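You operate a simulated robot arm through the tools that you are given. There is no shell and no other tool. Be economical: measure what you need, move in short steps, check, and stop when the job is done.

You run a simulated two-armed robot. Do the job below in one go: nothing can be reset, and whatever is moved stays where it is left.

Task
Take the grey filter pad from the tooling bench top and leave it on the bay 2 spot on the sorter five bench. Fetch the silver nut and set it on the top shelf of the grey shelving. Put the 100 bag from the tooling bench top on the oil bench top and the 150 bag on the oil bench end. Put the 25 mm camera lens from the tooling bench top on the middle deck of the kit trolley and the 16 mm camera lens on the white log card. Pick up the blue tin with one hand, pass it to the other hand and put it on the shelf under the tooling bench. Any order will do. Set down upright: filter pad, bag, camera lens, blue tin.

The check looks at the end state, three seconds after you hand in, the way a careful person would. Anything else that was tipped, shoved, dropped, spilled or broken makes it a failure.

Robot
Two 6-joint arms with two-finger parallel grippers on one trunk, on a base that drives. Base frame: it is fixed to the floor where the robot stands at the start and does not move with it; the origin is under the middle of the robot, x ahead of it, y to its left, z up; the surface under the hand at the start is at about z = 0.864. Readings come in m, rad, newtons and seconds.
The left shoulder is at the start at [0.28, 0.185, 1.155], the right one opposite. With the tool pointing down near the work surface each hand reaches from about 0.54 to 0.92 m from the robot's upright axis, wherever it stands, measured 20 degrees to its own side. Places, roughly: bag [0.75, 0, 1]; bay 2 spot on the sorter five bench (23x23 cm) [-3.68, 0.9, 0.66]; blue tin [0.75, -1.25, 1]; camera lens [0.5, -1.25, 1]; filter pad [1, 0, 1]; middle deck of the kit trolley [-2.2, -1.8, 0.5]; oil bench end (15x29 cm) [1.1, 1.98, 0.8]; oil bench top [1.3, 2.5, 0.8]; shelf under the tooling bench [0.6, -0.5, 0.2]; silver nut (3x4x2 cm) [0.5, -0.1, 0.9]; top shelf of the grey shelving [-3, -1.7, 1.6]; white log card [0.75, -1, 0.75]. Payload 1.57 kg a hand.
The tool frame of a hand sits at the grasp point between the pads (the TCP): z along the fingers, y along the line on which they close. The tips reach 0.03 m beyond it. The gripper opens to 0.08 m. The fingers are 0.017 m wide and 0.012 m thick; the gripper's body (0.04 by 0.082 m) begins 0.08 m behind the TCP.
Orientation is told as [roll, pitch, yaw] about the base's x, y, z axes, in that order, counted from this pose: with the fingers straight down and closing along the base's y, the tool's x points along the base's -x, its y along +y and its z along -z.

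Tools
- The arms move only by the tool drive_tool. It takes "left_motion", "right_motion" or both (then of equal length, played together; a hand with none holds still); each is a list of rows, each a list of 7 numbers: the finger opening in m, from 0 to 0.08, then the shift along the tool's x, y, z in m, then the turn, a rotation vector about the tool's x, y, z in rad. In form: [[fingers, x, y, z, ax, ay, az], ...]. A call has 1 to 20 rows; each row is the pose to reach, as a shift and turn from the pose commanded when the call began, along the tool's axes at that moment. Rows are played at 5 a second. More than 0.05 m and 0.15 rad between two rows, or a gripper value outside its range, and nothing of the call is played. Where a pose cannot be reached the arm comes as near as it can. A force on the tool above 40 N (or 10 N above the force at the start of the call, whichever is more), or a blocked arm, ends the call early, and 0.2 s more pass. Each finger travels about 0.153 m/s and halts on what it meets, pressing with about 43 N; the grip force reading is that of the motor and also rises with nothing between the fingers. The clock runs only during rows and for 0.2 s after the last one: add rows that repeat a pose to give the fingers time. It gives the time, the measured TCP pose, the force on the tool (base axes), the opening and the grip force at its end, in the units of the frame above (readings bear some noise), with the torque about the TCP (base axes, N m) and any sound that the robot's microphone picked up, and new pictures: "show" is both (left out), scene, wrist or none (wrist: the cameras of the hands that moved).
- Cameras (640 x 400 px; columns grow to the right, rows downward): "scene" is now at [0.2175, -0.0406, 1.5898]; the picture's right is [-0.50, -0.86, 0.00], its down [-0.75, 0.44, -0.49] and it looks along [0.42, -0.24, -0.87] (base axes); focal length 293 px, centre (320, 200). "left" rides on the left gripper at [0.072, 0.007, -0.122] in its tool frame; the picture's right is [-0.09, 1.00, 0.00], its down [-0.84, -0.08, -0.54] and it looks along [-0.54, -0.05, 0.84] (tool axes); focal length 238 px, centre (320, 200). "right" rides on the right gripper at [0.072, -0.007, -0.122] in its tool frame; the picture's right is [0.09, 1.00, 0.00], its down [-0.84, 0.08, -0.54] and it looks along [-0.54, 0.05, 0.84] (tool axes); focal length 238 px, centre (320, 200). There is no depth. A picture from a camera that has moved, and an enlarged one, comes with that camera's place and axes in the base frame and with its lens. The place of the scene camera against the robot may be out by one fixed shift of up to 0.018 m in any direction.
- move_column(by): slides the trunk up (or, below 0, down) by that many m; the arms and the scene camera ride with it, the base frame stays. It gives what a move gives, with no picture.
- drive_base(legs): drives the robot by 1 to 6 legs, each [ahead, turn to the left] in m and rad, along the robot's own axes; the way and the turn of a leg run together, so that a leg with both is an arc; at most 1.5 m and 3.142 rad a leg. The arms and the cameras ride along, it lands a little off, and it stops where it bumps. It gives what a move gives, and a new picture of the scene camera.
- turn_head(pan, tilt): turns the head with the scene camera to pan (to the left, within 1.501 rad either way) and tilt (down, from -0.506 to 1.204), counted from straight ahead of the robot. It gives what a move gives, and a new picture of the scene camera.
- enlarge(camera, box): a new picture of the part [left, top, right, bottom] of that camera's present view, enlarged. The clock stands still meanwhile.
- job_done(): hands the job in; it is judged then, once.

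Work in short steps. Places have to be worked out from the pictures, the camera data and where the tool is seen: move nearer, look again, correct. Check each grasp and each placing, and mend what went wrong. You have 217 turns and 260 pictures in all, those below and enlarged ones among them. Open the grippers and draw the arms clear of the work before you hand the job in, unless the task says otherwise.

The tools are called after "Request:" by a JSON object that holds its "fn" and its "kwargs". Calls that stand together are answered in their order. drive_tool: Moves the arms, as the interface text tells. Its arguments: {"type":"object","properties":{"left_motion":{"type":"array"},"right_motion":{"type":"array"},"show":{"type":"string","enum":["both","scene","wrist","none"]}},"required":[]} The other tools are called the same way: move_column (by) slides the trunk up or down; drive_base (legs) drives the base; turn_head (pan, tilt) turns the head that bears the scene camera; enlarge (camera, box) takes an enlarged picture of a part of a camera's view; job_done () hands the job in.

At the start:

```text
time_s: 0.0
left_position: [0.5803, 0.0484, 1.182]
left_tcp_rot: [0.001, -0.001, -0.001]
left_ft_force: [-0.3, 0.1, -0.4]
left_moment: [-0.01, 0.0, 0.01]
left_grip_width: 0.0799
left_gripper_force: 0.0
right_position: [0.4925, -0.3565, 1.156]
right_tcp_rot: [0.002, 0.0, 0.0]
right_ft_force: [0.6, -0.6, -0.5]
right_moment: [-0.01, 0.01, -0.01]
right_grip_width: 0.0802
right_gripper_force: 0.1
trunk travel left (down, up): [-0.85, 0.14]
robot x, y, heading: [-0.0012, 0.0033, -0.001]
head pan, tilt: [-0.527, 1.063]
```

scene: 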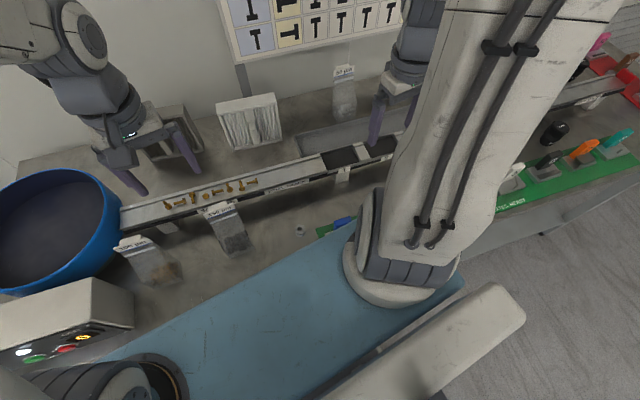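
right: 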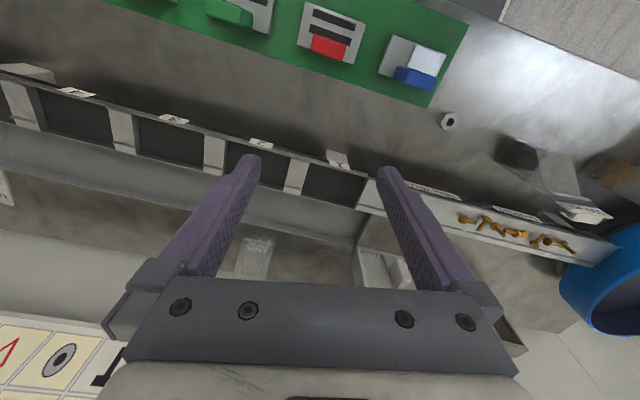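
left: 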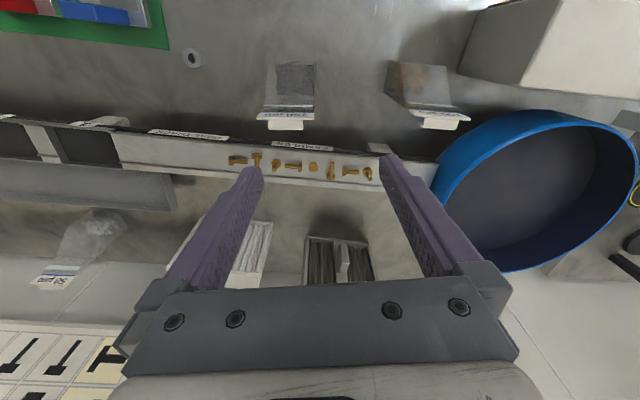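

I start by surveying the bench: enlarge the area with the bags, and the left wrist view.

Request:
{"fn": "enlarge", "kwargs": {"camera": "scene", "box": [100, 50, 420, 290]}}

Request:
{"fn": "enlarge", "kwargs": {"camera": "left", "box": [0, 20, 480, 320]}}

Request:
{"fn": "turn_head", "kwargs": {"pan": -1.2, "tilt": 0.5}}

```text
1.67 times, centred on (260, 170) of scene
camera zoom: at [0.2175, -0.0406, 1.5898], right [-0.5, -0.86, 0.0], down [-0.75, 0.44, -0.49], along [0.42, -0.24, -0.87], focal length 488 px, centre (420, 250)
```

zoom: 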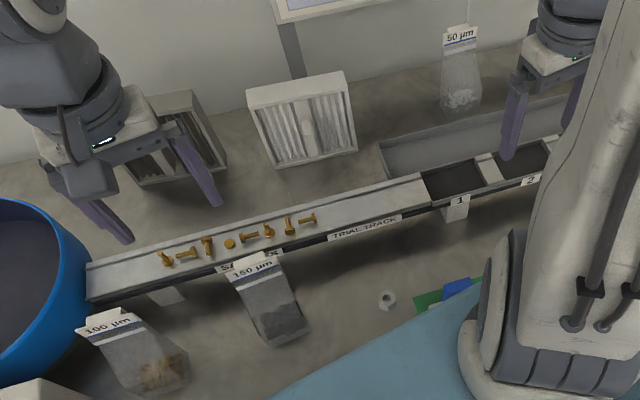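

```text
1.33 times, centred on (240, 170) of left
camera zoom: at [0.5075, 0.0578, 1.3034], right [0.09, 1.0, 0.0], down [0.84, -0.08, 0.54], along [0.54, -0.05, -0.84], focal length 318 px, centre (427, 240)
```

zoom: 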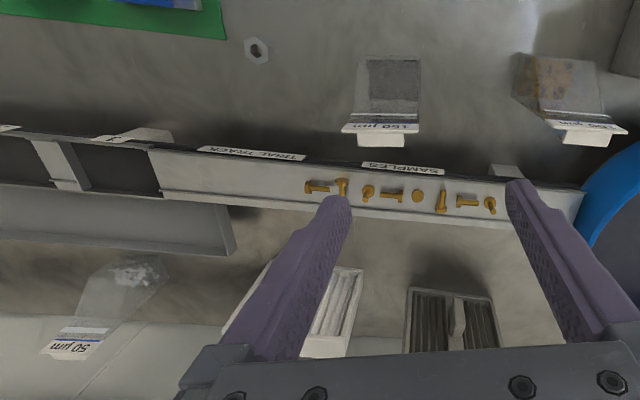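

```text
time_s: 1.1
left_position: [0.5814, 0.0491, 1.1808]
left_tcp_rot: [0.0, 0.0, -0.001]
left_ft_force: [0.7, 0.5, 1.0]
left_moment: [-0.03, 0.02, -0.03]
left_grip_width: 0.08
left_gripper_force: 0.0
right_position: [0.4938, -0.3566, 1.1548]
right_tcp_rot: [0.001, 0.001, 0.0]
right_ft_force: [-1.3, -0.1, -0.6]
right_moment: [-0.01, 0.0, -0.02]
right_grip_width: 0.0798
right_gripper_force: 0.0
trunk travel left (down, up): [-0.85, 0.14]
robot x, y, heading: [-0.0, -0.0016, 0.001]
head pan, tilt: [-1.201, 0.499]
camera scene: at [0.1937, -0.0923, 1.6351], right [-0.93, -0.36, 0.0], down [-0.17, 0.45, -0.88], along [0.32, -0.82, -0.48], focal length 293 px, centre (320, 200)
```

scene: 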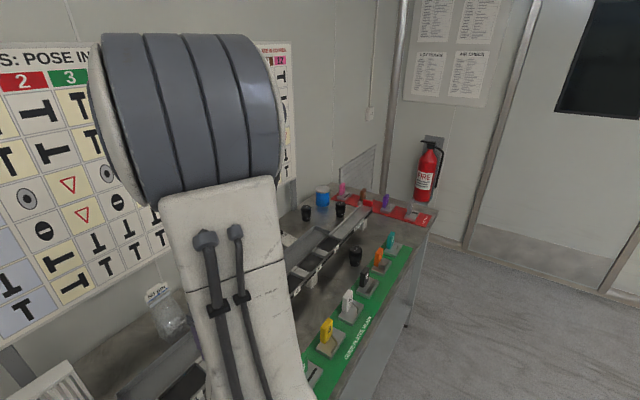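

I see lenses and a blue tin on the far right end of the bench. I zoom in there, then look left.

Request:
{"fn": "enlarge", "kwargs": {"camera": "scene", "box": [270, 150, 450, 290]}}

Request:
{"fn": "turn_head", "kwargs": {"pan": 1.2, "tilt": 0.5}}

```text
2.86 times, centred on (360, 220) of scene
camera zoom: at [0.1937, -0.0923, 1.6351], right [-0.93, -0.36, 0.0], down [-0.17, 0.45, -0.88], along [0.32, -0.82, -0.48], focal length 836 px, centre (206, 143)
```

zoom: 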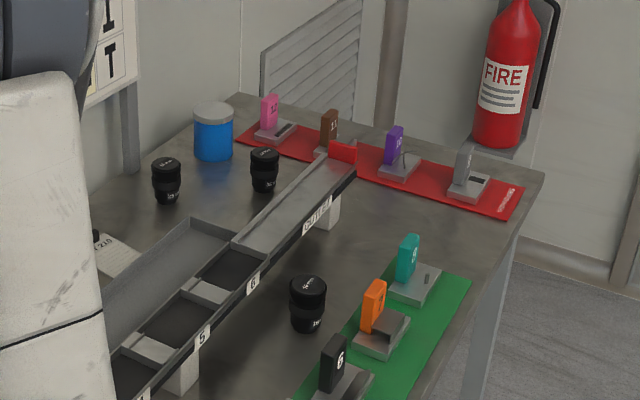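

```text
time_s: 3.2
left_position: [0.5804, 0.0498, 1.1819]
left_tcp_rot: [0.001, 0.001, -0.001]
left_ft_force: [0.3, -0.2, 0.7]
left_moment: [-0.02, 0.0, -0.01]
left_grip_width: 0.08
left_gripper_force: 0.0
right_position: [0.4932, -0.3572, 1.1557]
right_tcp_rot: [0.002, 0.001, -0.001]
right_ft_force: [0.2, -0.4, 0.1]
right_moment: [-0.01, -0.01, 0.0]
right_grip_width: 0.0801
right_gripper_force: 0.0
trunk travel left (down, up): [-0.85, 0.14]
robot x, y, heading: [-0.0008, 0.0008, 0.004]
head pan, tilt: [1.201, 0.499]
camera scene: at [0.1937, 0.0773, 1.6352], right [0.93, -0.36, 0.0], down [-0.17, -0.45, -0.88], along [0.32, 0.82, -0.48], focal length 293 px, centre (320, 200)
```

scene: 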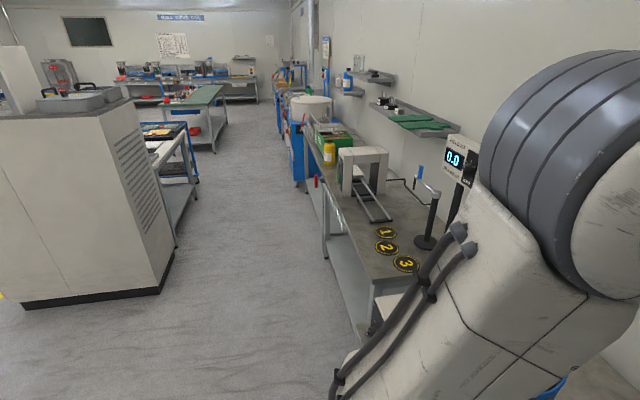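

Now enlarge the area to the left (oil bench).

Request:
{"fn": "enlarge", "kwargs": {"camera": "scene", "box": [280, 80, 480, 320]}}

Request:
{"fn": "turn_head", "kwargs": {"pan": -1.5, "tilt": 0.3}}

```text
1.67 times, centred on (380, 200) of scene
camera zoom: at [0.1937, 0.0773, 1.6352], right [0.93, -0.36, 0.0], down [-0.17, -0.45, -0.88], along [0.32, 0.82, -0.48], focal length 488 px, centre (220, 200)
```

zoom: 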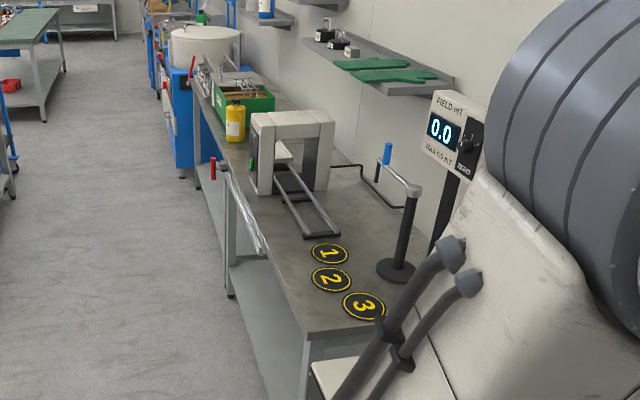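

```text
time_s: 5.7
left_position: [0.581, 0.0489, 1.1828]
left_tcp_rot: [0.001, 0.001, 0.001]
left_ft_force: [-0.2, -0.3, 0.2]
left_moment: [0.0, 0.01, 0.0]
left_grip_width: 0.0802
left_gripper_force: 0.0
right_position: [0.4927, -0.357, 1.1559]
right_tcp_rot: [-0.001, -0.001, 0.0]
right_ft_force: [0.0, -0.5, 0.0]
right_moment: [-0.01, 0.01, -0.03]
right_grip_width: 0.0801
right_gripper_force: 0.1
trunk travel left (down, up): [-0.85, 0.14]
robot x, y, heading: [-0.0014, 0.0004, 0.001]
head pan, tilt: [-1.499, 0.3]
camera scene: at [0.1674, -0.1007, 1.6536], right [-1.0, -0.07, 0.0], down [-0.02, 0.29, -0.96], along [0.07, -0.95, -0.3], focal length 293 px, centre (320, 200)
```

scene: 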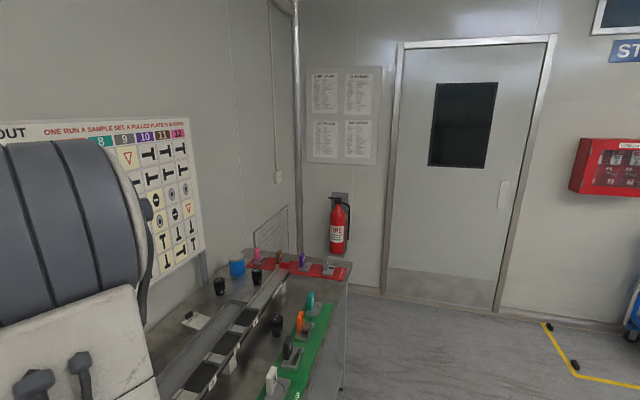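

Estimates: 150 bag header ≈(0.566, 0.014, top 1.04), 100 bag header ≈(0.582, 0.18, top 1.04), nut ≈(0.507,-0.143). I move both hands to hover over the two bags with fingers closing along x.

Request:
{"fn": "turn_head", "kwargs": {"pan": 0.0, "tilt": 1.0}}

Request:
{"fn": "drive_tool", "kwargs": {"left_motion": [[0.08, 0, 0.0109, 0.0018, 0, 0, 0.1309], [0.08, 0, 0.0218, 0.0037, 0, 0, 0.2618], [0.08, 0, 0.0327, 0.0055, 0, 0, 0.3927], [0.08, 0, 0.0436, 0.0073, 0, 0, 0.5236], [0.08, 0, 0.0545, 0.0092, 0, 0, 0.6545], [0.08, 0, 0.0654, 0.011, 0, 0, 0.7854], [0.08, 0, 0.0763, 0.0128, 0, 0, 0.9163], [0.08, 0, 0.0872, 0.0147, 0, 0, 1.0472], [0.08, 0, 0.0981, 0.0165, 0, 0, 1.1781], [0.08, 0, 0.109, 0.0183, 0, 0, 1.309], [0.08, 0, 0.12, 0.0202, 0, 0, 1.4399], [0.08, 0, 0.131, 0.022, 0, 0, 1.5708]], "right_motion": [[0.08, -0.0061, 0.0309, 0, 0, 0, -0.1309], [0.08, -0.0123, 0.0618, 0, 0, 0, -0.2618], [0.08, -0.0184, 0.0927, 0, 0, 0, -0.3927], [0.08, -0.0245, 0.1236, 0, 0, 0, -0.5236], [0.08, -0.0306, 0.1545, 0, 0, 0, -0.6545], [0.08, -0.0368, 0.1854, 0, 0, 0, -0.7854], [0.08, -0.0429, 0.2163, 0, 0, 0, -0.9163], [0.08, -0.049, 0.2472, 0, 0, 0, -1.0472], [0.08, -0.0552, 0.2781, 0, 0, 0, -1.1781], [0.08, -0.0613, 0.309, 0, 0, 0, -1.309], [0.08, -0.0674, 0.34, 0, 0, 0, -1.4399], [0.08, -0.0735, 0.371, 0, 0, 0, -1.5708]]}}

```text
time_s: 7.2
left_position: [0.5804, 0.0486, 1.1823]
left_tcp_rot: [-0.002, -0.001, 0.0]
left_ft_force: [-0.6, -0.5, -0.8]
left_moment: [0.04, -0.01, -0.01]
left_grip_width: 0.0797
left_gripper_force: 0.0
right_position: [0.493, -0.3572, 1.1558]
right_tcp_rot: [0.002, 0.0, 0.0]
right_ft_force: [-0.4, -0.4, 0.2]
right_moment: [-0.02, 0.01, -0.01]
right_grip_width: 0.0802
right_gripper_force: 0.0
trunk travel left (down, up): [-0.85, 0.14]
robot x, y, heading: [0.0014, -0.0002, 0.001]
head pan, tilt: [0.0, 1.0]
camera scene: at [0.2304, -0.0076, 1.5941], right [0.0, -1.0, 0.0], down [-0.84, 0.0, -0.54], along [0.54, 0.0, -0.84], focal length 293 px, centre (320, 200)
```

scene: 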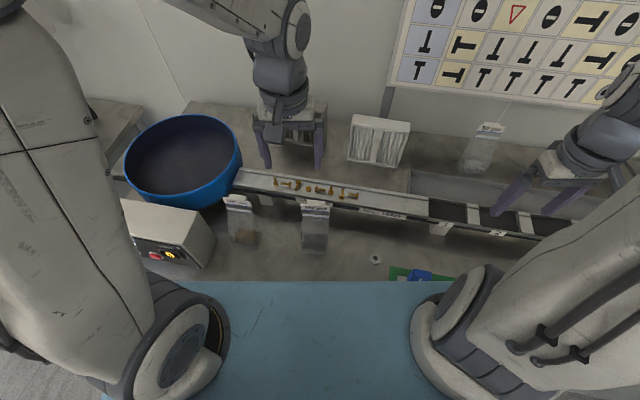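

```text
time_s: 9.8
left_position: [0.5792, 0.1804, 1.1604]
left_tcp_rot: [0.001, -0.001, -1.575]
left_ft_force: [-0.2, -0.3, -0.3]
left_moment: [-0.01, 0.01, 0.01]
left_grip_width: 0.0799
left_gripper_force: 0.0
right_position: [0.5676, 0.0135, 1.1575]
right_tcp_rot: [0.001, 0.0, 1.573]
right_ft_force: [-0.4, 0.3, 0.0]
right_moment: [-0.01, 0.04, -0.01]
right_grip_width: 0.0802
right_gripper_force: 0.0
trunk travel left (down, up): [-0.85, 0.14]
robot x, y, heading: [-0.0009, 0.0034, -0.001]
head pan, tilt: [0.0, 1.0]
camera scene: at [0.2304, -0.0075, 1.594], right [0.0, -1.0, 0.0], down [-0.84, 0.0, -0.54], along [0.54, 0.0, -0.84], focal length 293 px, centre (320, 200)
camera right: at [0.574, -0.0589, 1.2778], right [-1.0, -0.09, 0.0], down [-0.08, 0.84, 0.54], along [-0.05, 0.54, -0.84], focal length 238 px, centre (320, 200)
camera left: at [0.5857, 0.2541, 1.2818], right [1.0, -0.09, 0.0], down [-0.08, -0.84, 0.54], along [-0.05, -0.54, -0.84], focal length 238 px, centre (320, 200)
```

scene: 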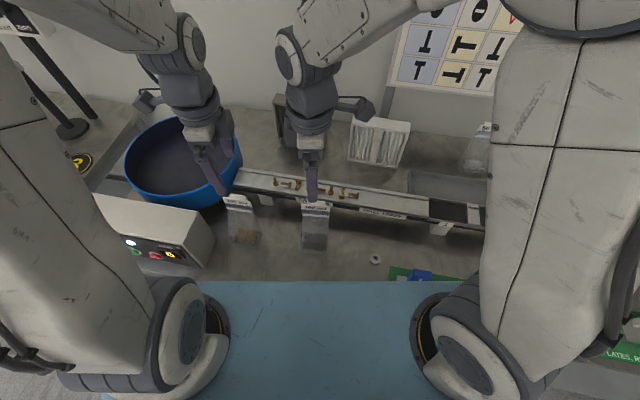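
right: 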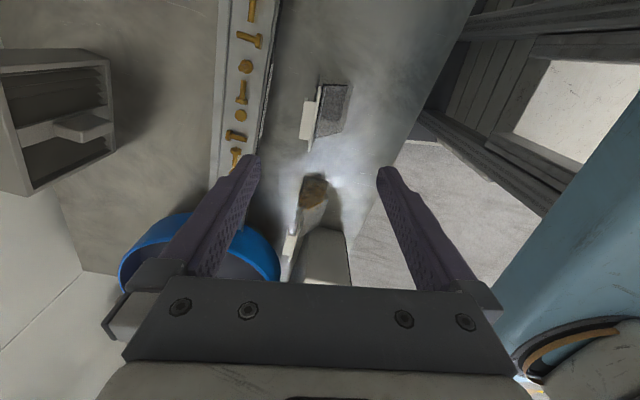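
left: 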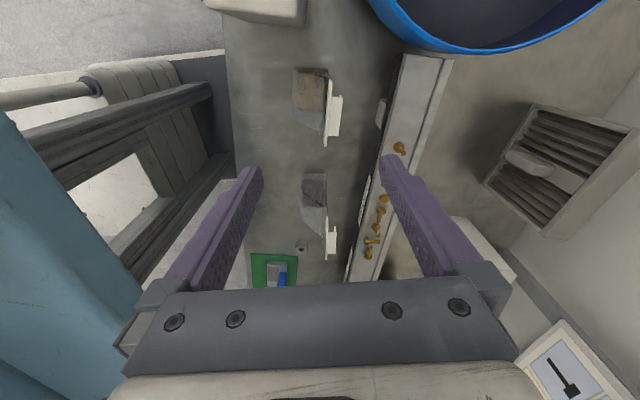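

Let me zoom in on the two bags from both wrist cameras.

Request:
{"fn": "enlarge", "kwargs": {"camera": "right", "box": [230, 50, 430, 250]}}

Request:
{"fn": "enlarge", "kwargs": {"camera": "left", "box": [230, 40, 430, 280]}}

Request:
{"fn": "enlarge", "kwargs": {"camera": "scene", "box": [180, 120, 400, 300]}}

```text
2.00 times, centred on (330, 150) of right
camera zoom: at [0.574, -0.0589, 1.2778], right [-1.0, -0.09, 0.0], down [-0.08, 0.84, 0.54], along [-0.05, 0.54, -0.84], focal length 477 px, centre (300, 300)
```

zoom: 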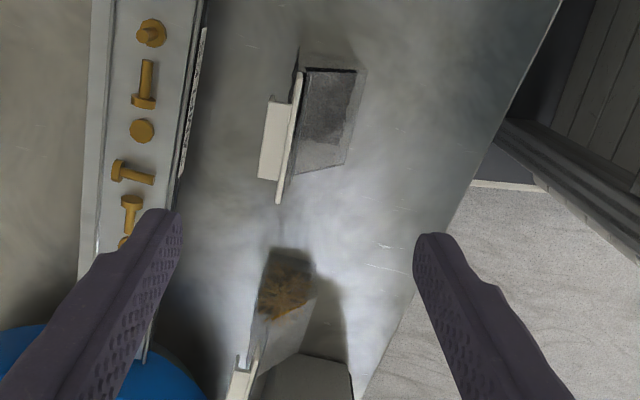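

```text
1.67 times, centred on (330, 160) of left
camera zoom: at [0.5857, 0.2541, 1.2818], right [1.0, -0.09, 0.0], down [-0.08, -0.84, 0.54], along [-0.05, -0.54, -0.84], focal length 397 px, centre (303, 267)
```

zoom: 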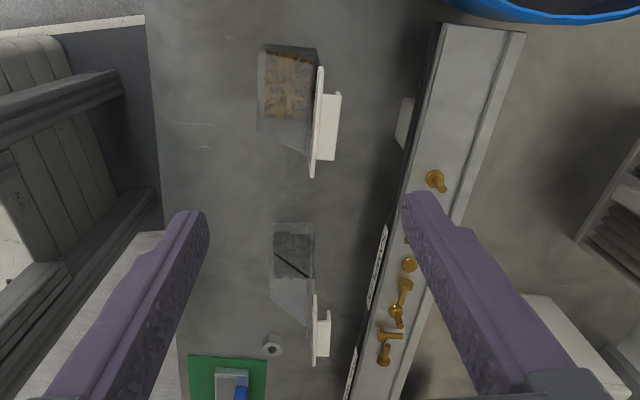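

```text
2.22 times, centred on (290, 210) of scene
camera zoom: at [0.2304, -0.0075, 1.594], right [0.0, -1.0, 0.0], down [-0.84, 0.0, -0.54], along [0.54, 0.0, -0.84], focal length 651 px, centre (387, 178)
```

zoom: 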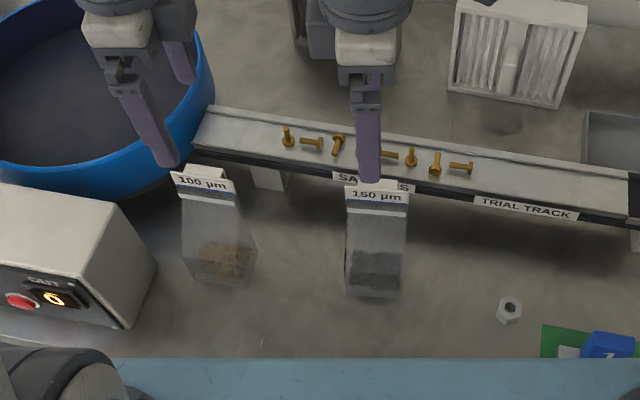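

Both headers are thin cards with a small tab, centres about (0.577, 0.009) and (0.591, 0.188). I lower both hands around them, open, with a small yaw correction.

Request:
{"fn": "drive_tool", "kwargs": {"left_motion": [[0.08, 0.0076, 0.012, 0.02, 0, 0, 0.12], [0.08, 0.0076, 0.012, 0.06, 0, 0, 0.12], [0.08, 0.0076, 0.012, 0.1, 0, 0, 0.12], [0.08, 0.0076, 0.012, 0.13, 0, 0, 0.12], [0.08, 0.0076, 0.012, 0.145, 0, 0, 0.12]], "right_motion": [[0.08, 0.0045, -0.0095, 0.02, 0, 0, 0.05], [0.08, 0.0045, -0.0095, 0.06, 0, 0, 0.05], [0.08, 0.0045, -0.0095, 0.1, 0, 0, 0.05], [0.08, 0.0045, -0.0095, 0.13, 0, 0, 0.05], [0.08, 0.0045, -0.0095, 0.145, 0, 0, 0.05]]}}

```text
time_s: 11.1
left_position: [0.5934, 0.1877, 1.0151]
left_tcp_rot: [0.0, 0.0, -1.69]
left_ft_force: [0.9, -0.7, 1.3]
left_moment: [-0.01, 0.0, -0.04]
left_grip_width: 0.0801
left_gripper_force: 0.0
right_position: [0.5777, 0.01, 1.0097]
right_tcp_rot: [0.0, 0.001, 1.52]
right_ft_force: [-0.4, 0.3, -0.3]
right_moment: [0.01, 0.0, 0.0]
right_grip_width: 0.0798
right_gripper_force: 0.0
trunk travel left (down, up): [-0.85, 0.14]
robot x, y, heading: [0.0019, 0.0027, 0.0]
head pan, tilt: [0.0, 1.0]
camera scene: at [0.2305, -0.0074, 1.5941], right [0.0, -1.0, 0.0], down [-0.84, 0.0, -0.54], along [0.54, 0.0, -0.84], focal length 293 px, centre (320, 200)
camera right: at [0.5802, -0.064, 1.1307], right [-1.0, -0.04, 0.0], down [-0.04, 0.84, 0.54], along [-0.02, 0.54, -0.84], focal length 238 px, centre (320, 200)
camera left: at [0.607, 0.2602, 1.1362], right [0.98, -0.21, 0.0], down [-0.18, -0.82, 0.54], along [-0.11, -0.53, -0.84], focal length 238 px, centre (320, 200)
```

scene: 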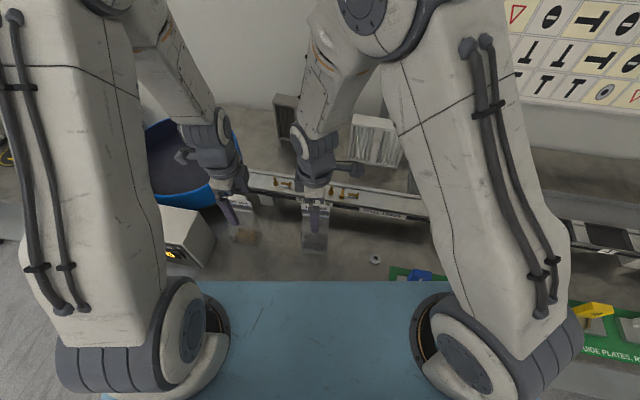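
right: 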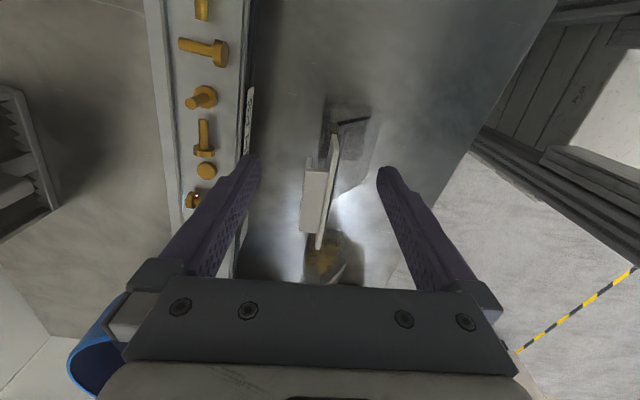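
left: 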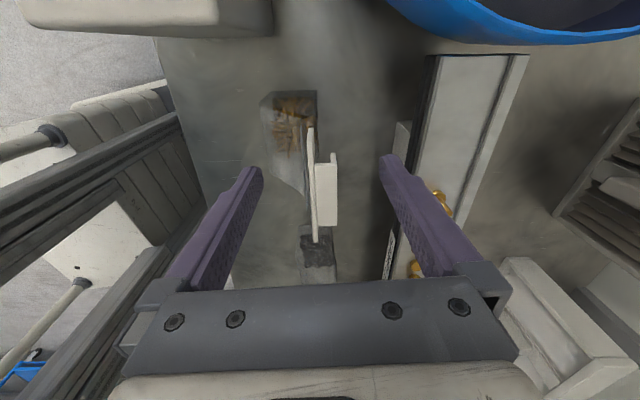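

Both cards lie between the fingers. Closing both grippers now.

Request:
{"fn": "drive_tool", "kwargs": {"left_motion": [[0.05, 0, 0, 0, 0, 0, 0], [0.02, 0, 0, 0, 0, 0, 0], [0.0, 0, 0, 0, 0, 0, 0], [0.0, 0, 0, 0, 0, 0, 0], [0.0, 0, 0, 0, 0, 0, 0]], "right_motion": [[0.05, 0, 0, 0, 0, 0, 0], [0.02, 0, 0, 0, 0, 0, 0], [0.0, 0, 0, 0, 0, 0, 0], [0.0, 0, 0, 0, 0, 0, 0], [0.0, 0, 0, 0, 0, 0, 0]]}}

```text
time_s: 12.2
left_position: [0.5929, 0.1872, 1.0154]
left_tcp_rot: [0.0, 0.001, -1.692]
left_ft_force: [-1.4, -0.8, 1.4]
left_moment: [-0.08, 0.34, -0.06]
left_grip_width: 0.0152
left_gripper_force: 30.5
right_position: [0.5767, 0.0087, 1.0098]
right_tcp_rot: [-0.001, 0.0, 1.521]
right_ft_force: [-1.5, 0.3, 1.4]
right_moment: [-0.17, 0.4, -0.03]
right_grip_width: 0.015
right_gripper_force: 31.3
trunk travel left (down, up): [-0.85, 0.14]
robot x, y, heading: [0.0013, -0.0008, -0.002]
head pan, tilt: [0.0, 1.0]
camera scene: at [0.2301, -0.0075, 1.5941], right [0.0, -1.0, 0.0], down [-0.84, 0.0, -0.54], along [0.54, 0.0, -0.84], focal length 293 px, centre (320, 200)
camera right: at [0.5798, -0.0641, 1.1312], right [-1.0, -0.04, 0.0], down [-0.04, 0.84, 0.54], along [-0.02, 0.54, -0.84], focal length 238 px, centre (320, 200)
camera left: at [0.6067, 0.2602, 1.1367], right [0.98, -0.21, 0.0], down [-0.18, -0.82, 0.54], along [-0.11, -0.53, -0.84], focal length 238 px, centre (320, 200)
```

scene: 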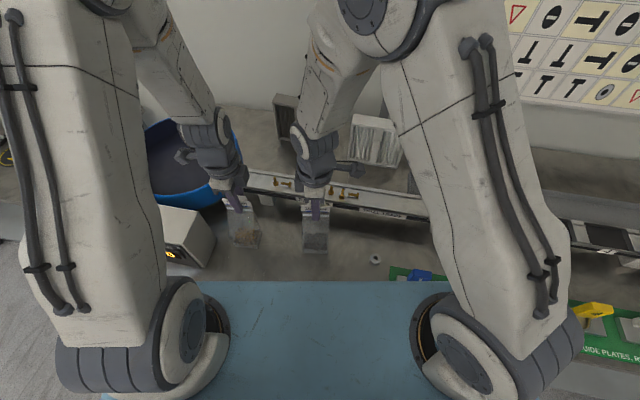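
right: 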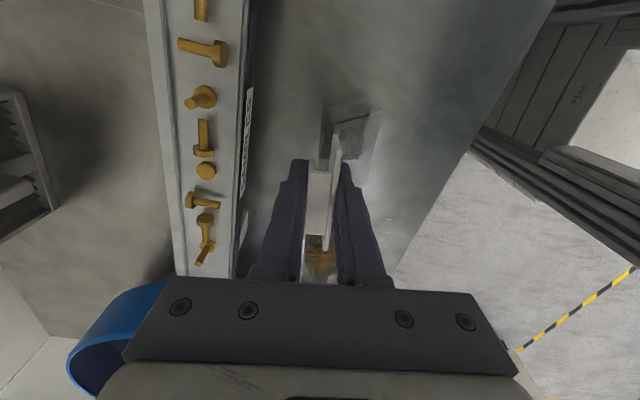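
left: 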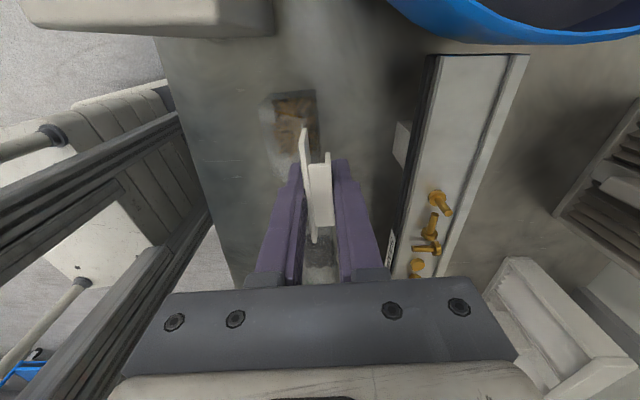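

Both gripped (0.015 m). TCP-to-surface heights: right ≈0.146, left ≈0.151. Lift both.

Request:
{"fn": "drive_tool", "kwargs": {"left_motion": [[0.0, 0, 0, -0.02, 0, 0, 0], [0.0, 0, 0, -0.06, 0, 0, 0], [0.0, 0, 0, -0.1, 0, 0, 0], [0.0, 0, 0, -0.14, 0, 0, 0]], "right_motion": [[0.0, 0, 0, -0.02, 0, 0, 0], [0.0, 0, 0, -0.06, 0, 0, 0], [0.0, 0, 0, -0.1, 0, 0, 0], [0.0, 0, 0, -0.14, 0, 0, 0]], "show": "scene"}}

```text
time_s: 13.2
left_position: [0.594, 0.1894, 1.1549]
left_tcp_rot: [-0.001, 0.001, -1.691]
left_ft_force: [0.3, 0.1, -1.5]
left_moment: [-0.01, -0.01, 0.03]
left_grip_width: 0.0152
left_gripper_force: 31.0
right_position: [0.5757, 0.0109, 1.1522]
right_tcp_rot: [0.002, 0.001, 1.521]
right_ft_force: [0.2, -0.6, -2.4]
right_moment: [0.01, -0.05, 0.03]
right_grip_width: 0.0155
right_gripper_force: 31.1
trunk travel left (down, up): [-0.85, 0.14]
robot x, y, heading: [-0.0007, -0.0019, -0.001]
head pan, tilt: [0.0, 1.0]
camera scene: at [0.2306, -0.0075, 1.594], right [0.0, -1.0, 0.0], down [-0.84, 0.0, -0.54], along [0.54, 0.0, -0.84], focal length 293 px, centre (320, 200)
```

scene: 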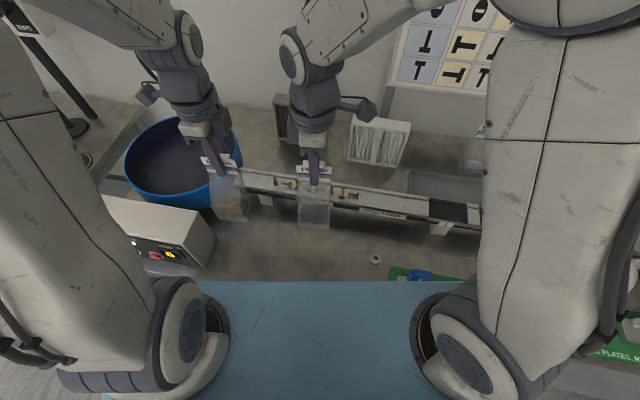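

Raise the trunk for clearance, then back off and drive towards the oil bench (aiming to stand near (0.51, 2.37)).

Request:
{"fn": "move_column", "kwargs": {"by": 0.13}}

Request:
{"fn": "turn_head", "kwargs": {"pan": 0.0, "tilt": 0.6}}

Request:
{"fn": "drive_base", "kwargs": {"legs": [[-0.25, 0], [0, 1.26], [1.2, 0]]}}

```text
time_s: 14.8
left_position: [0.5946, 0.1887, 1.286]
left_tcp_rot: [-0.001, 0.0, -1.692]
left_ft_force: [-0.2, -0.2, -2.8]
left_moment: [-0.02, -0.04, -0.02]
left_grip_width: 0.0149
left_gripper_force: 30.6
right_position: [0.576, 0.0101, 1.2812]
right_tcp_rot: [-0.001, -0.002, 1.521]
right_ft_force: [0.2, -0.6, -2.5]
right_moment: [-0.01, -0.06, -0.01]
right_grip_width: 0.0152
right_gripper_force: 30.9
trunk travel left (down, up): [-0.98, 0.01]
robot x, y, heading: [-0.0001, -0.0046, 0.004]
head pan, tilt: [0.0, 1.0]
```

```text
time_s: 15.7
left_position: [0.5951, 0.1889, 1.2848]
left_tcp_rot: [-0.001, 0.001, -1.692]
left_ft_force: [-0.3, -0.5, -1.5]
left_moment: [0.01, -0.04, -0.03]
left_grip_width: 0.0149
left_gripper_force: 31.0
right_position: [0.576, 0.0104, 1.282]
right_tcp_rot: [-0.001, -0.001, 1.519]
right_ft_force: [0.1, -1.1, -2.0]
right_moment: [-0.01, -0.01, 0.01]
right_grip_width: 0.0154
right_gripper_force: 31.3
trunk travel left (down, up): [-0.98, 0.01]
robot x, y, heading: [0.0016, -0.002, -0.001]
head pan, tilt: [0.0, 0.6]
camera scene: at [0.2493, -0.0074, 1.756], right [0.0, -1.0, 0.0], down [-0.57, 0.0, -0.82], along [0.82, 0.0, -0.57], focal length 293 px, centre (320, 200)
```

scene: 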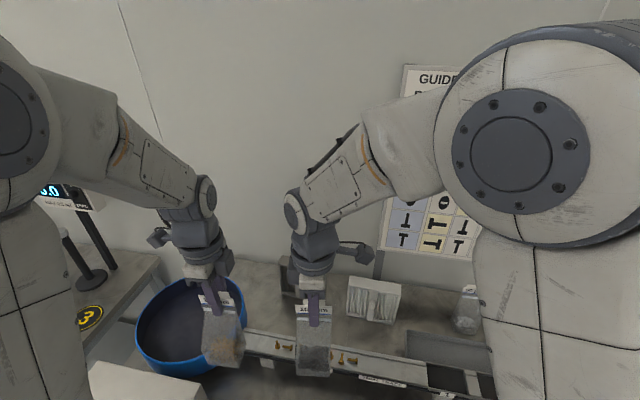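

```text
time_s: 26.2
left_position: [0.0947, 1.7469, 1.285]
left_tcp_rot: [0.001, -0.002, -0.417]
left_ft_force: [0.0, -0.2, -1.9]
left_moment: [0.06, -0.01, -0.02]
left_grip_width: 0.0149
left_gripper_force: 30.7
right_position: [0.26, 1.6769, 1.2816]
right_tcp_rot: [0.0, -0.001, 2.793]
right_ft_force: [1.1, 0.2, -3.1]
right_moment: [0.05, -0.02, 0.0]
right_grip_width: 0.0156
right_gripper_force: 31.2
trunk travel left (down, up): [-0.98, 0.01]
robot x, y, heading: [0.0997, 1.1217, 1.278]
head pan, tilt: [0.0, 0.6]
camera scene: at [0.1742, 1.3539, 1.756], right [0.96, -0.29, 0.0], down [-0.17, -0.54, -0.82], along [0.24, 0.79, -0.57], focal length 293 px, centre (320, 200)
```

scene: 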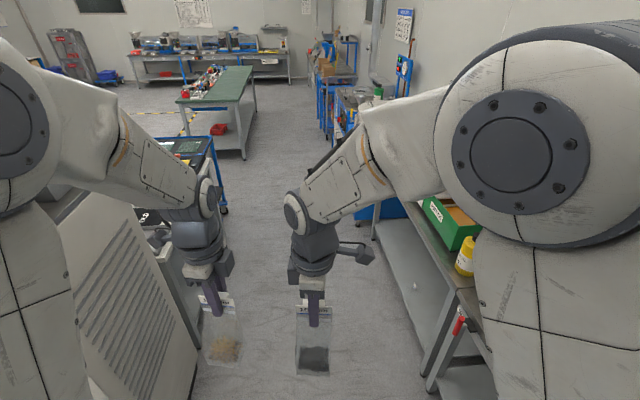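

Safe so far. I look towards the oil bench before going further.

Request:
{"fn": "turn_head", "kwargs": {"pan": -0.45, "tilt": 0.5}}

Request:
{"fn": "turn_head", "kwargs": {"pan": -1.3, "tilt": 0.6}}

```text
time_s: 27.1
left_position: [0.0942, 1.7476, 1.2846]
left_tcp_rot: [-0.001, -0.001, -0.418]
left_ft_force: [-0.5, -1.1, -1.0]
left_moment: [0.03, 0.01, 0.04]
left_grip_width: 0.015
left_gripper_force: 31.7
right_position: [0.2604, 1.677, 1.2824]
right_tcp_rot: [0.001, -0.001, 2.795]
right_ft_force: [0.1, 0.0, -2.7]
right_moment: [0.04, -0.03, 0.01]
right_grip_width: 0.0155
right_gripper_force: 30.8
trunk travel left (down, up): [-0.98, 0.01]
robot x, y, heading: [0.1013, 1.1242, 1.275]
head pan, tilt: [-0.45, 0.499]
camera scene: at [0.2101, 1.3362, 1.7651], right [0.73, -0.68, 0.0], down [-0.33, -0.35, -0.88], along [0.6, 0.64, -0.48], focal length 293 px, centre (320, 200)
```

scene: 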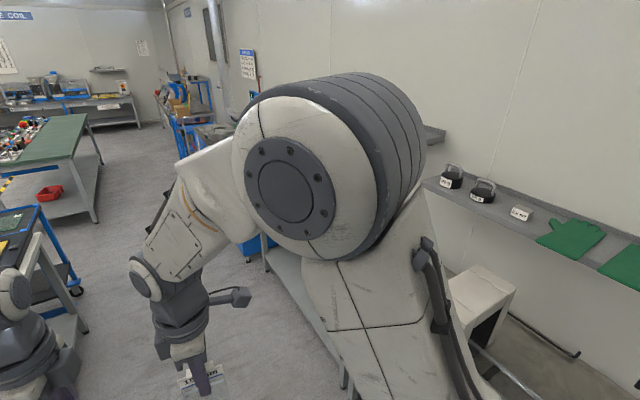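

```text
time_s: 28.3
left_position: [0.0938, 1.7489, 1.2843]
left_tcp_rot: [0.0, -0.002, -0.417]
left_ft_force: [-0.3, 0.2, -1.1]
left_moment: [0.06, 0.0, -0.04]
left_grip_width: 0.0149
left_gripper_force: 30.9
right_position: [0.2603, 1.6772, 1.2816]
right_tcp_rot: [0.0, 0.001, 2.795]
right_ft_force: [-0.1, 0.8, -2.8]
right_moment: [0.05, -0.02, 0.02]
right_grip_width: 0.0154
right_gripper_force: 31.0
trunk travel left (down, up): [-0.98, 0.01]
robot x, y, heading: [0.1019, 1.1241, 1.274]
head pan, tilt: [-1.3, 0.6]
camera scene: at [0.2367, 1.2671, 1.7561], right [-0.03, -1.0, 0.0], down [-0.56, 0.01, -0.83], along [0.82, -0.02, -0.56], focal length 293 px, centre (320, 200)
```

scene: 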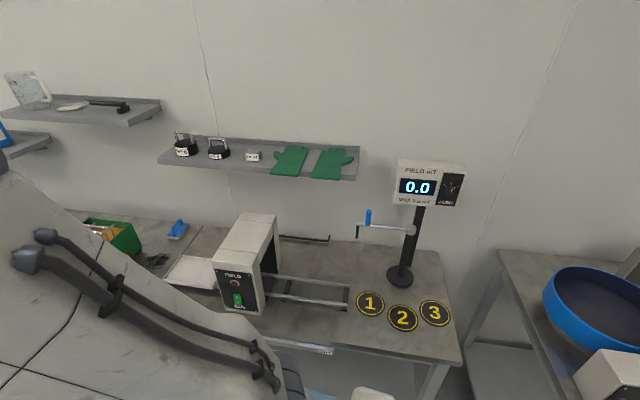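

I drive on to the standing spot and turn to face the oil bench.

Request:
{"fn": "turn_head", "kwargs": {"pan": 0.0, "tilt": 0.85}}

Request:
{"fn": "drive_base", "kwargs": {"legs": [[0, -0.02], [1.31, 0], [0, -1.44]]}}

```text
time_s: 29.8
left_position: [0.0938, 1.7463, 1.2861]
left_tcp_rot: [0.0, 0.0, -0.417]
left_ft_force: [0.7, -0.7, -0.5]
left_moment: [0.02, 0.01, 0.03]
left_grip_width: 0.0151
left_gripper_force: 31.4
right_position: [0.2597, 1.6777, 1.2815]
right_tcp_rot: [0.0, 0.0, 2.795]
right_ft_force: [0.1, 0.3, -2.4]
right_moment: [0.05, -0.06, -0.02]
right_grip_width: 0.0154
right_gripper_force: 30.8
trunk travel left (down, up): [-0.98, 0.01]
robot x, y, heading: [0.1037, 1.1241, 1.273]
head pan, tilt: [0.0, 0.85]
camera scene: at [0.1712, 1.3441, 1.7351], right [0.96, -0.29, 0.0], down [-0.22, -0.72, -0.66], along [0.19, 0.63, -0.75], focal length 293 px, centre (320, 200)
```

scene: 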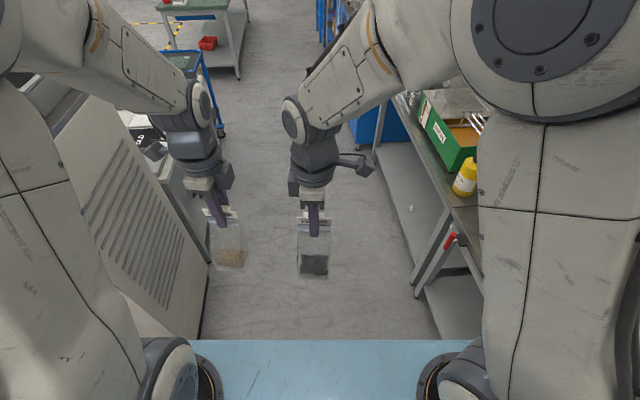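

```text
time_s: 40.2
left_position: [1.1468, 2.3988, 1.2852]
left_tcp_rot: [0.001, 0.0, -1.921]
left_ft_force: [-0.3, 0.3, -0.8]
left_moment: [-0.02, -0.05, 0.0]
left_grip_width: 0.0149
left_gripper_force: 31.0
right_position: [1.0876, 2.2292, 1.2825]
right_tcp_rot: [0.0, -0.001, 1.289]
right_ft_force: [0.5, -0.8, -2.5]
right_moment: [-0.01, -0.05, -0.01]
right_grip_width: 0.0153
right_gripper_force: 31.1
trunk travel left (down, up): [-0.98, 0.01]
robot x, y, heading: [0.5248, 2.3514, -0.234]
head pan, tilt: [0.0, 0.85]
camera scene: at [0.7572, 2.2893, 1.7351], right [-0.23, -0.97, 0.0], down [-0.73, 0.17, -0.66], along [0.64, -0.15, -0.75], focal length 293 px, centre (320, 200)
```

scene: 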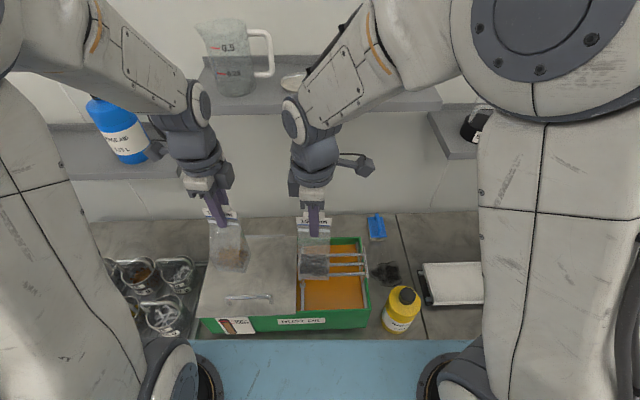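

I see the oil bench with the oil tray, beakers, yellow bottle. I zoom to find free patches.

Request:
{"fn": "enlarge", "kwargs": {"camera": "scene", "box": [80, 190, 480, 350]}}

Request:
{"fn": "enlarge", "kwargs": {"camera": "right", "box": [0, 0, 640, 400]}}

Request:
{"fn": "enlarge", "kwargs": {"camera": "left", "box": [0, 0, 640, 400]}}

```text
1.60 times, centred on (280, 270) of scene
camera zoom: at [0.7572, 2.2893, 1.7351], right [-0.23, -0.97, 0.0], down [-0.73, 0.17, -0.66], along [0.64, -0.15, -0.75], focal length 468 px, centre (384, 88)
```

zoom: 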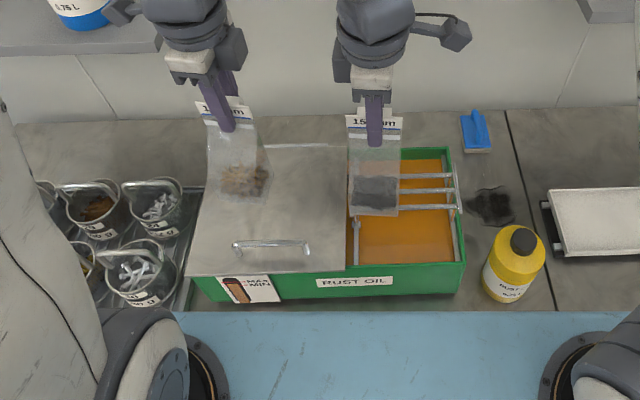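

```text
1.00 times, centred on (320, 200) of right (not enlarged: the box is as wide or as high as the picture)
camera zoom: at [1.0736, 2.1574, 1.4027], right [-0.98, 0.19, 0.0], down [0.16, 0.83, 0.54], along [0.1, 0.53, -0.84], focal length 238 px, centre (320, 200)
```

zoom: 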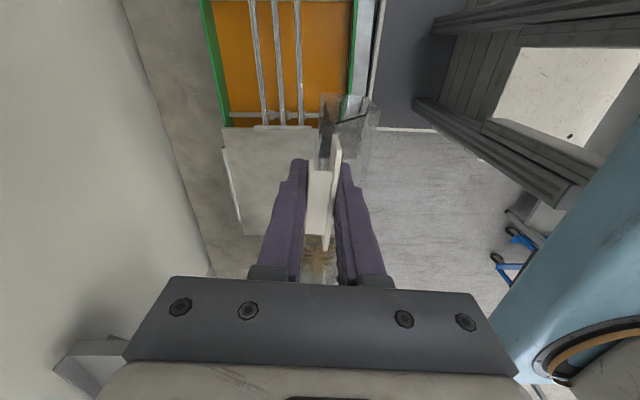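

```text
1.00 times, centred on (320, 200) of left (not enlarged: the box is as wide or as high as the picture)
camera zoom: at [1.1764, 2.4656, 1.4071], right [0.9, -0.43, 0.0], down [-0.36, -0.76, 0.54], along [-0.23, -0.49, -0.84], focal length 238 px, centre (320, 200)
```

zoom: 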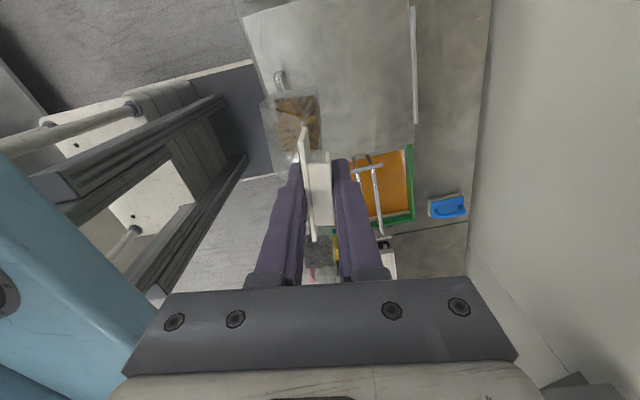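

The strip behind the tray is under the wall shelf; I look at the bench further left and, with zoom, at the right end patch.

Request:
{"fn": "turn_head", "kwargs": {"pan": 1.0, "tilt": 0.7}}

Request:
{"fn": "enlarge", "kwargs": {"camera": "scene", "box": [320, 100, 640, 400]}}

```text
time_s: 41.5
left_position: [1.1465, 2.3996, 1.2859]
left_tcp_rot: [-0.001, 0.001, -1.923]
left_ft_force: [-0.2, 0.3, -1.5]
left_moment: [0.01, -0.03, 0.0]
left_grip_width: 0.0149
left_gripper_force: 31.2
right_position: [1.0877, 2.2298, 1.2819]
right_tcp_rot: [0.0, 0.0, 1.29]
right_ft_force: [-0.6, 1.1, -2.8]
right_moment: [-0.03, -0.04, 0.0]
right_grip_width: 0.0153
right_gripper_force: 31.0
trunk travel left (down, up): [-0.98, 0.01]
robot x, y, heading: [0.5258, 2.354, -0.233]
head pan, tilt: [1.0, 0.7]
camera scene: at [0.7423, 2.3663, 1.7474], right [0.69, -0.72, 0.0], down [-0.46, -0.45, -0.76], along [0.55, 0.53, -0.64], focal length 293 px, centre (320, 200)
```

scene: 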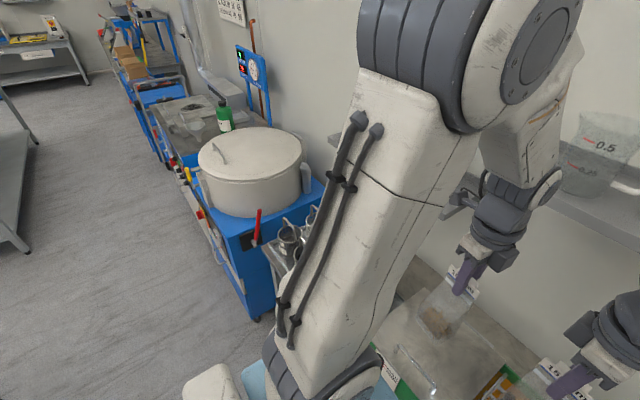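

```text
1.33 times, centred on (480, 250) of scene
camera zoom: at [0.7423, 2.3663, 1.7474], right [0.69, -0.72, 0.0], down [-0.46, -0.45, -0.76], along [0.55, 0.53, -0.64], focal length 390 px, centre (107, 133)
```

zoom: 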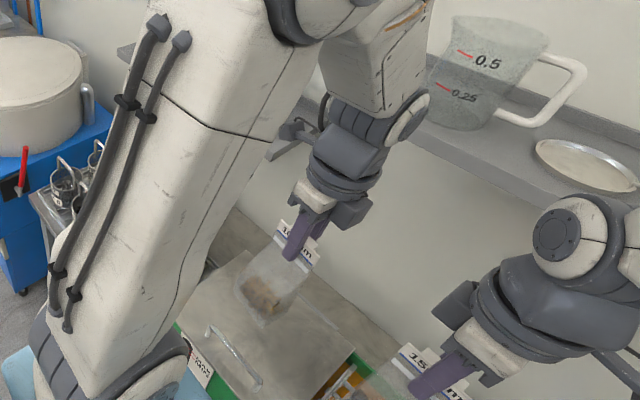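

The bench is crowded; I carry the right hand over the bench end and look straight down from there.

Request:
{"fn": "drive_tool", "kwargs": {"right_motion": [[0.0, 0.036, -0.014, 0, 0, 0, 0], [0.0, 0.073, -0.028, 0, 0, 0, 0], [0.0, 0.109, -0.042, 0, 0, 0, 0], [0.0, 0.145, -0.056, 0, 0, 0, 0], [0.0, 0.18, -0.07, 0, 0, 0, 0], [0.0, 0.216, -0.084, 0, 0, 0, 0], [0.0, 0.254, -0.099, 0, 0, 0, 0]], "show": "wrist"}}

Request:
{"fn": "turn_head", "kwargs": {"pan": 0.0, "tilt": 0.9}}

Request:
{"fn": "enlarge", "kwargs": {"camera": "scene", "box": [280, 180, 500, 340]}}

```text
time_s: 43.1
left_position: [1.146, 2.3985, 1.2861]
left_tcp_rot: [0.0, 0.001, -1.922]
left_ft_force: [0.6, -0.7, -1.2]
left_moment: [0.02, -0.01, 0.0]
left_grip_width: 0.0149
left_gripper_force: 32.2
right_position: [1.1139, 1.9591, 1.2826]
right_tcp_rot: [0.001, -0.001, 1.291]
right_ft_force: [-0.5, -0.5, -2.0]
right_moment: [0.0, -0.03, 0.0]
right_grip_width: 0.0154
right_gripper_force: 31.1
trunk travel left (down, up): [-0.98, 0.01]
robot x, y, heading: [0.5247, 2.3516, -0.233]
head pan, tilt: [1.0, 0.7]
camera right: at [1.0997, 1.8866, 1.4026], right [-0.98, 0.19, 0.0], down [0.16, 0.83, 0.54], along [0.1, 0.53, -0.84], focal length 238 px, centre (320, 200)
```

right: 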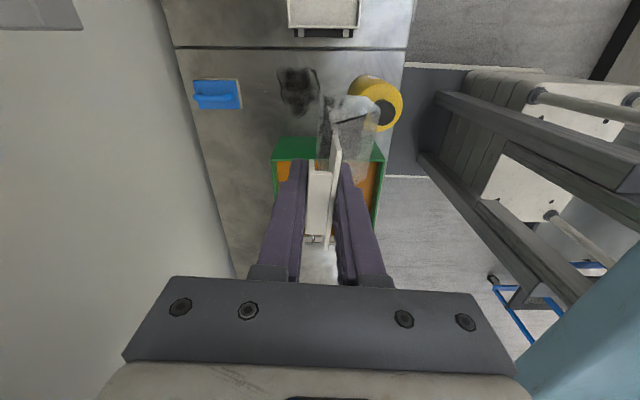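

```text
time_s: 44.3
left_position: [1.147, 2.3989, 1.2853]
left_tcp_rot: [0.0, 0.0, -1.922]
left_ft_force: [-0.3, 0.0, -1.1]
left_moment: [0.01, 0.0, 0.01]
left_grip_width: 0.0148
left_gripper_force: 31.3
right_position: [1.1127, 1.9599, 1.2827]
right_tcp_rot: [0.0, 0.001, 1.291]
right_ft_force: [-0.6, 0.0, -2.3]
right_moment: [0.0, -0.08, -0.02]
right_grip_width: 0.0152
right_gripper_force: 30.8
trunk travel left (down, up): [-0.98, 0.01]
robot x, y, heading: [0.5233, 2.3534, -0.232]
head pan, tilt: [0.0, 0.901]
camera scene: at [0.7546, 2.2899, 1.7313], right [-0.23, -0.97, 0.0], down [-0.76, 0.18, -0.62], along [0.6, -0.14, -0.78], focal length 293 px, centre (320, 200)
```

scene: 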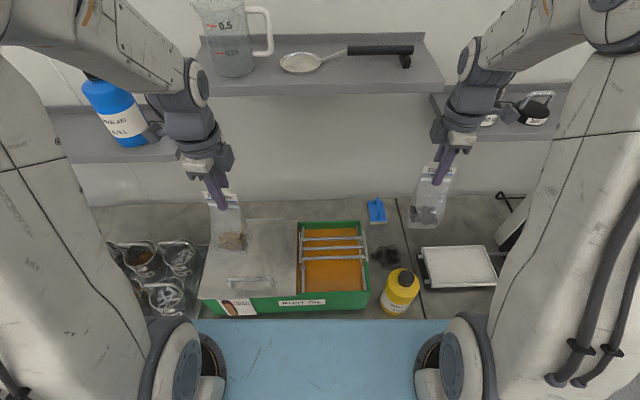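

```text
2.50 times, centred on (390, 260) of scene
camera zoom: at [0.7546, 2.2899, 1.7313], right [-0.23, -0.97, 0.0], down [-0.76, 0.18, -0.62], along [0.6, -0.14, -0.78], focal length 732 px, centre (145, 50)
```

zoom: 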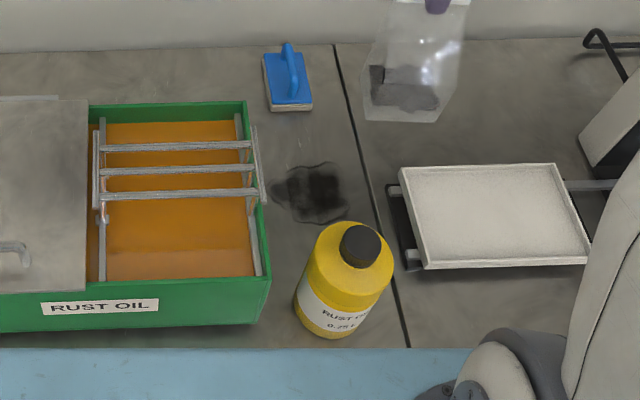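

The end patch between bottle (back edge x≈1.04) and the oil stain (front edge x≈1.12) is free; the bag base is now over about (1.08,1.975). I lower it with the arm.

Request:
{"fn": "drive_tool", "kwargs": {"right_motion": [[0.0, 0, 0, 0.05, 0, 0, 0], [0.0, 0, 0, 0.1, 0, 0, 0], [0.0, 0, 0, 0.15, 0, 0, 0], [0.0, 0, 0, 0.2, 0, 0, 0], [0.0, 0, 0, 0.25, 0, 0, 0], [0.0, 0, 0, 0.28, 0, 0, 0]]}}

Request:
{"fn": "enlarge", "kwargs": {"camera": "scene", "box": [320, 180, 480, 340]}}

```text
time_s: 45.7
left_position: [1.1464, 2.3986, 1.2852]
left_tcp_rot: [0.001, -0.003, -1.923]
left_ft_force: [-1.0, 0.3, -1.2]
left_moment: [-0.01, -0.02, 0.03]
left_grip_width: 0.0153
left_gripper_force: 30.9
right_position: [1.1114, 1.9573, 1.0008]
right_tcp_rot: [0.0, 0.001, 1.29]
right_ft_force: [0.7, -0.3, -2.3]
right_moment: [0.01, -0.04, 0.03]
right_grip_width: 0.0153
right_gripper_force: 31.0
trunk travel left (down, up): [-0.98, 0.01]
robot x, y, heading: [0.5285, 2.3484, -0.229]
head pan, tilt: [0.0, 0.901]
camera scene: at [0.7547, 2.2898, 1.7313], right [-0.23, -0.97, 0.0], down [-0.76, 0.18, -0.62], along [0.6, -0.14, -0.78], focal length 293 px, centre (320, 200)
camera right: at [1.0971, 1.8862, 1.1213], right [-0.98, 0.19, 0.0], down [0.16, 0.83, 0.54], along [0.1, 0.53, -0.84], focal length 238 px, centre (320, 200)
```

scene: 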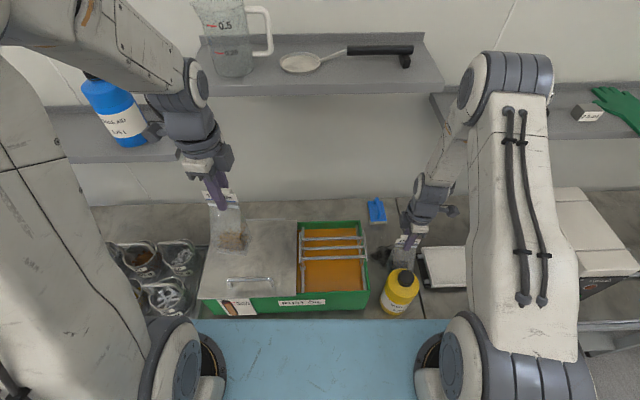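
right: 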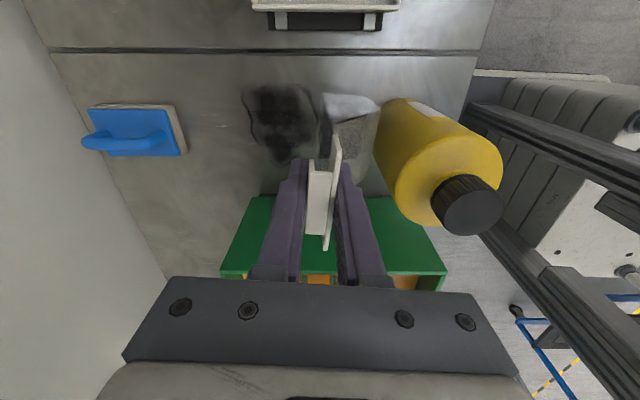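

```text
2.50 times, centred on (400, 260) of scene
camera zoom: at [0.7547, 2.2898, 1.7313], right [-0.23, -0.97, 0.0], down [-0.76, 0.18, -0.62], along [0.6, -0.14, -0.78], focal length 732 px, centre (120, 50)
```

zoom: 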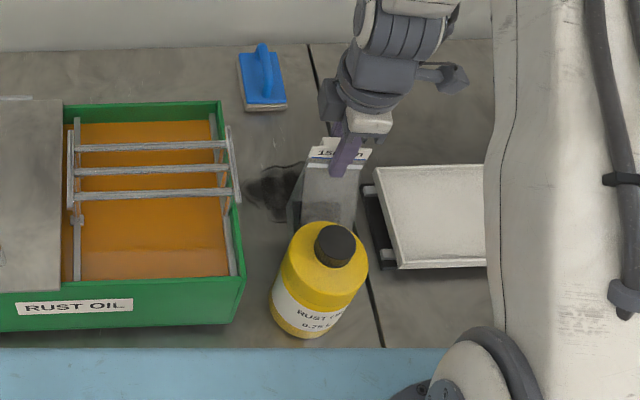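

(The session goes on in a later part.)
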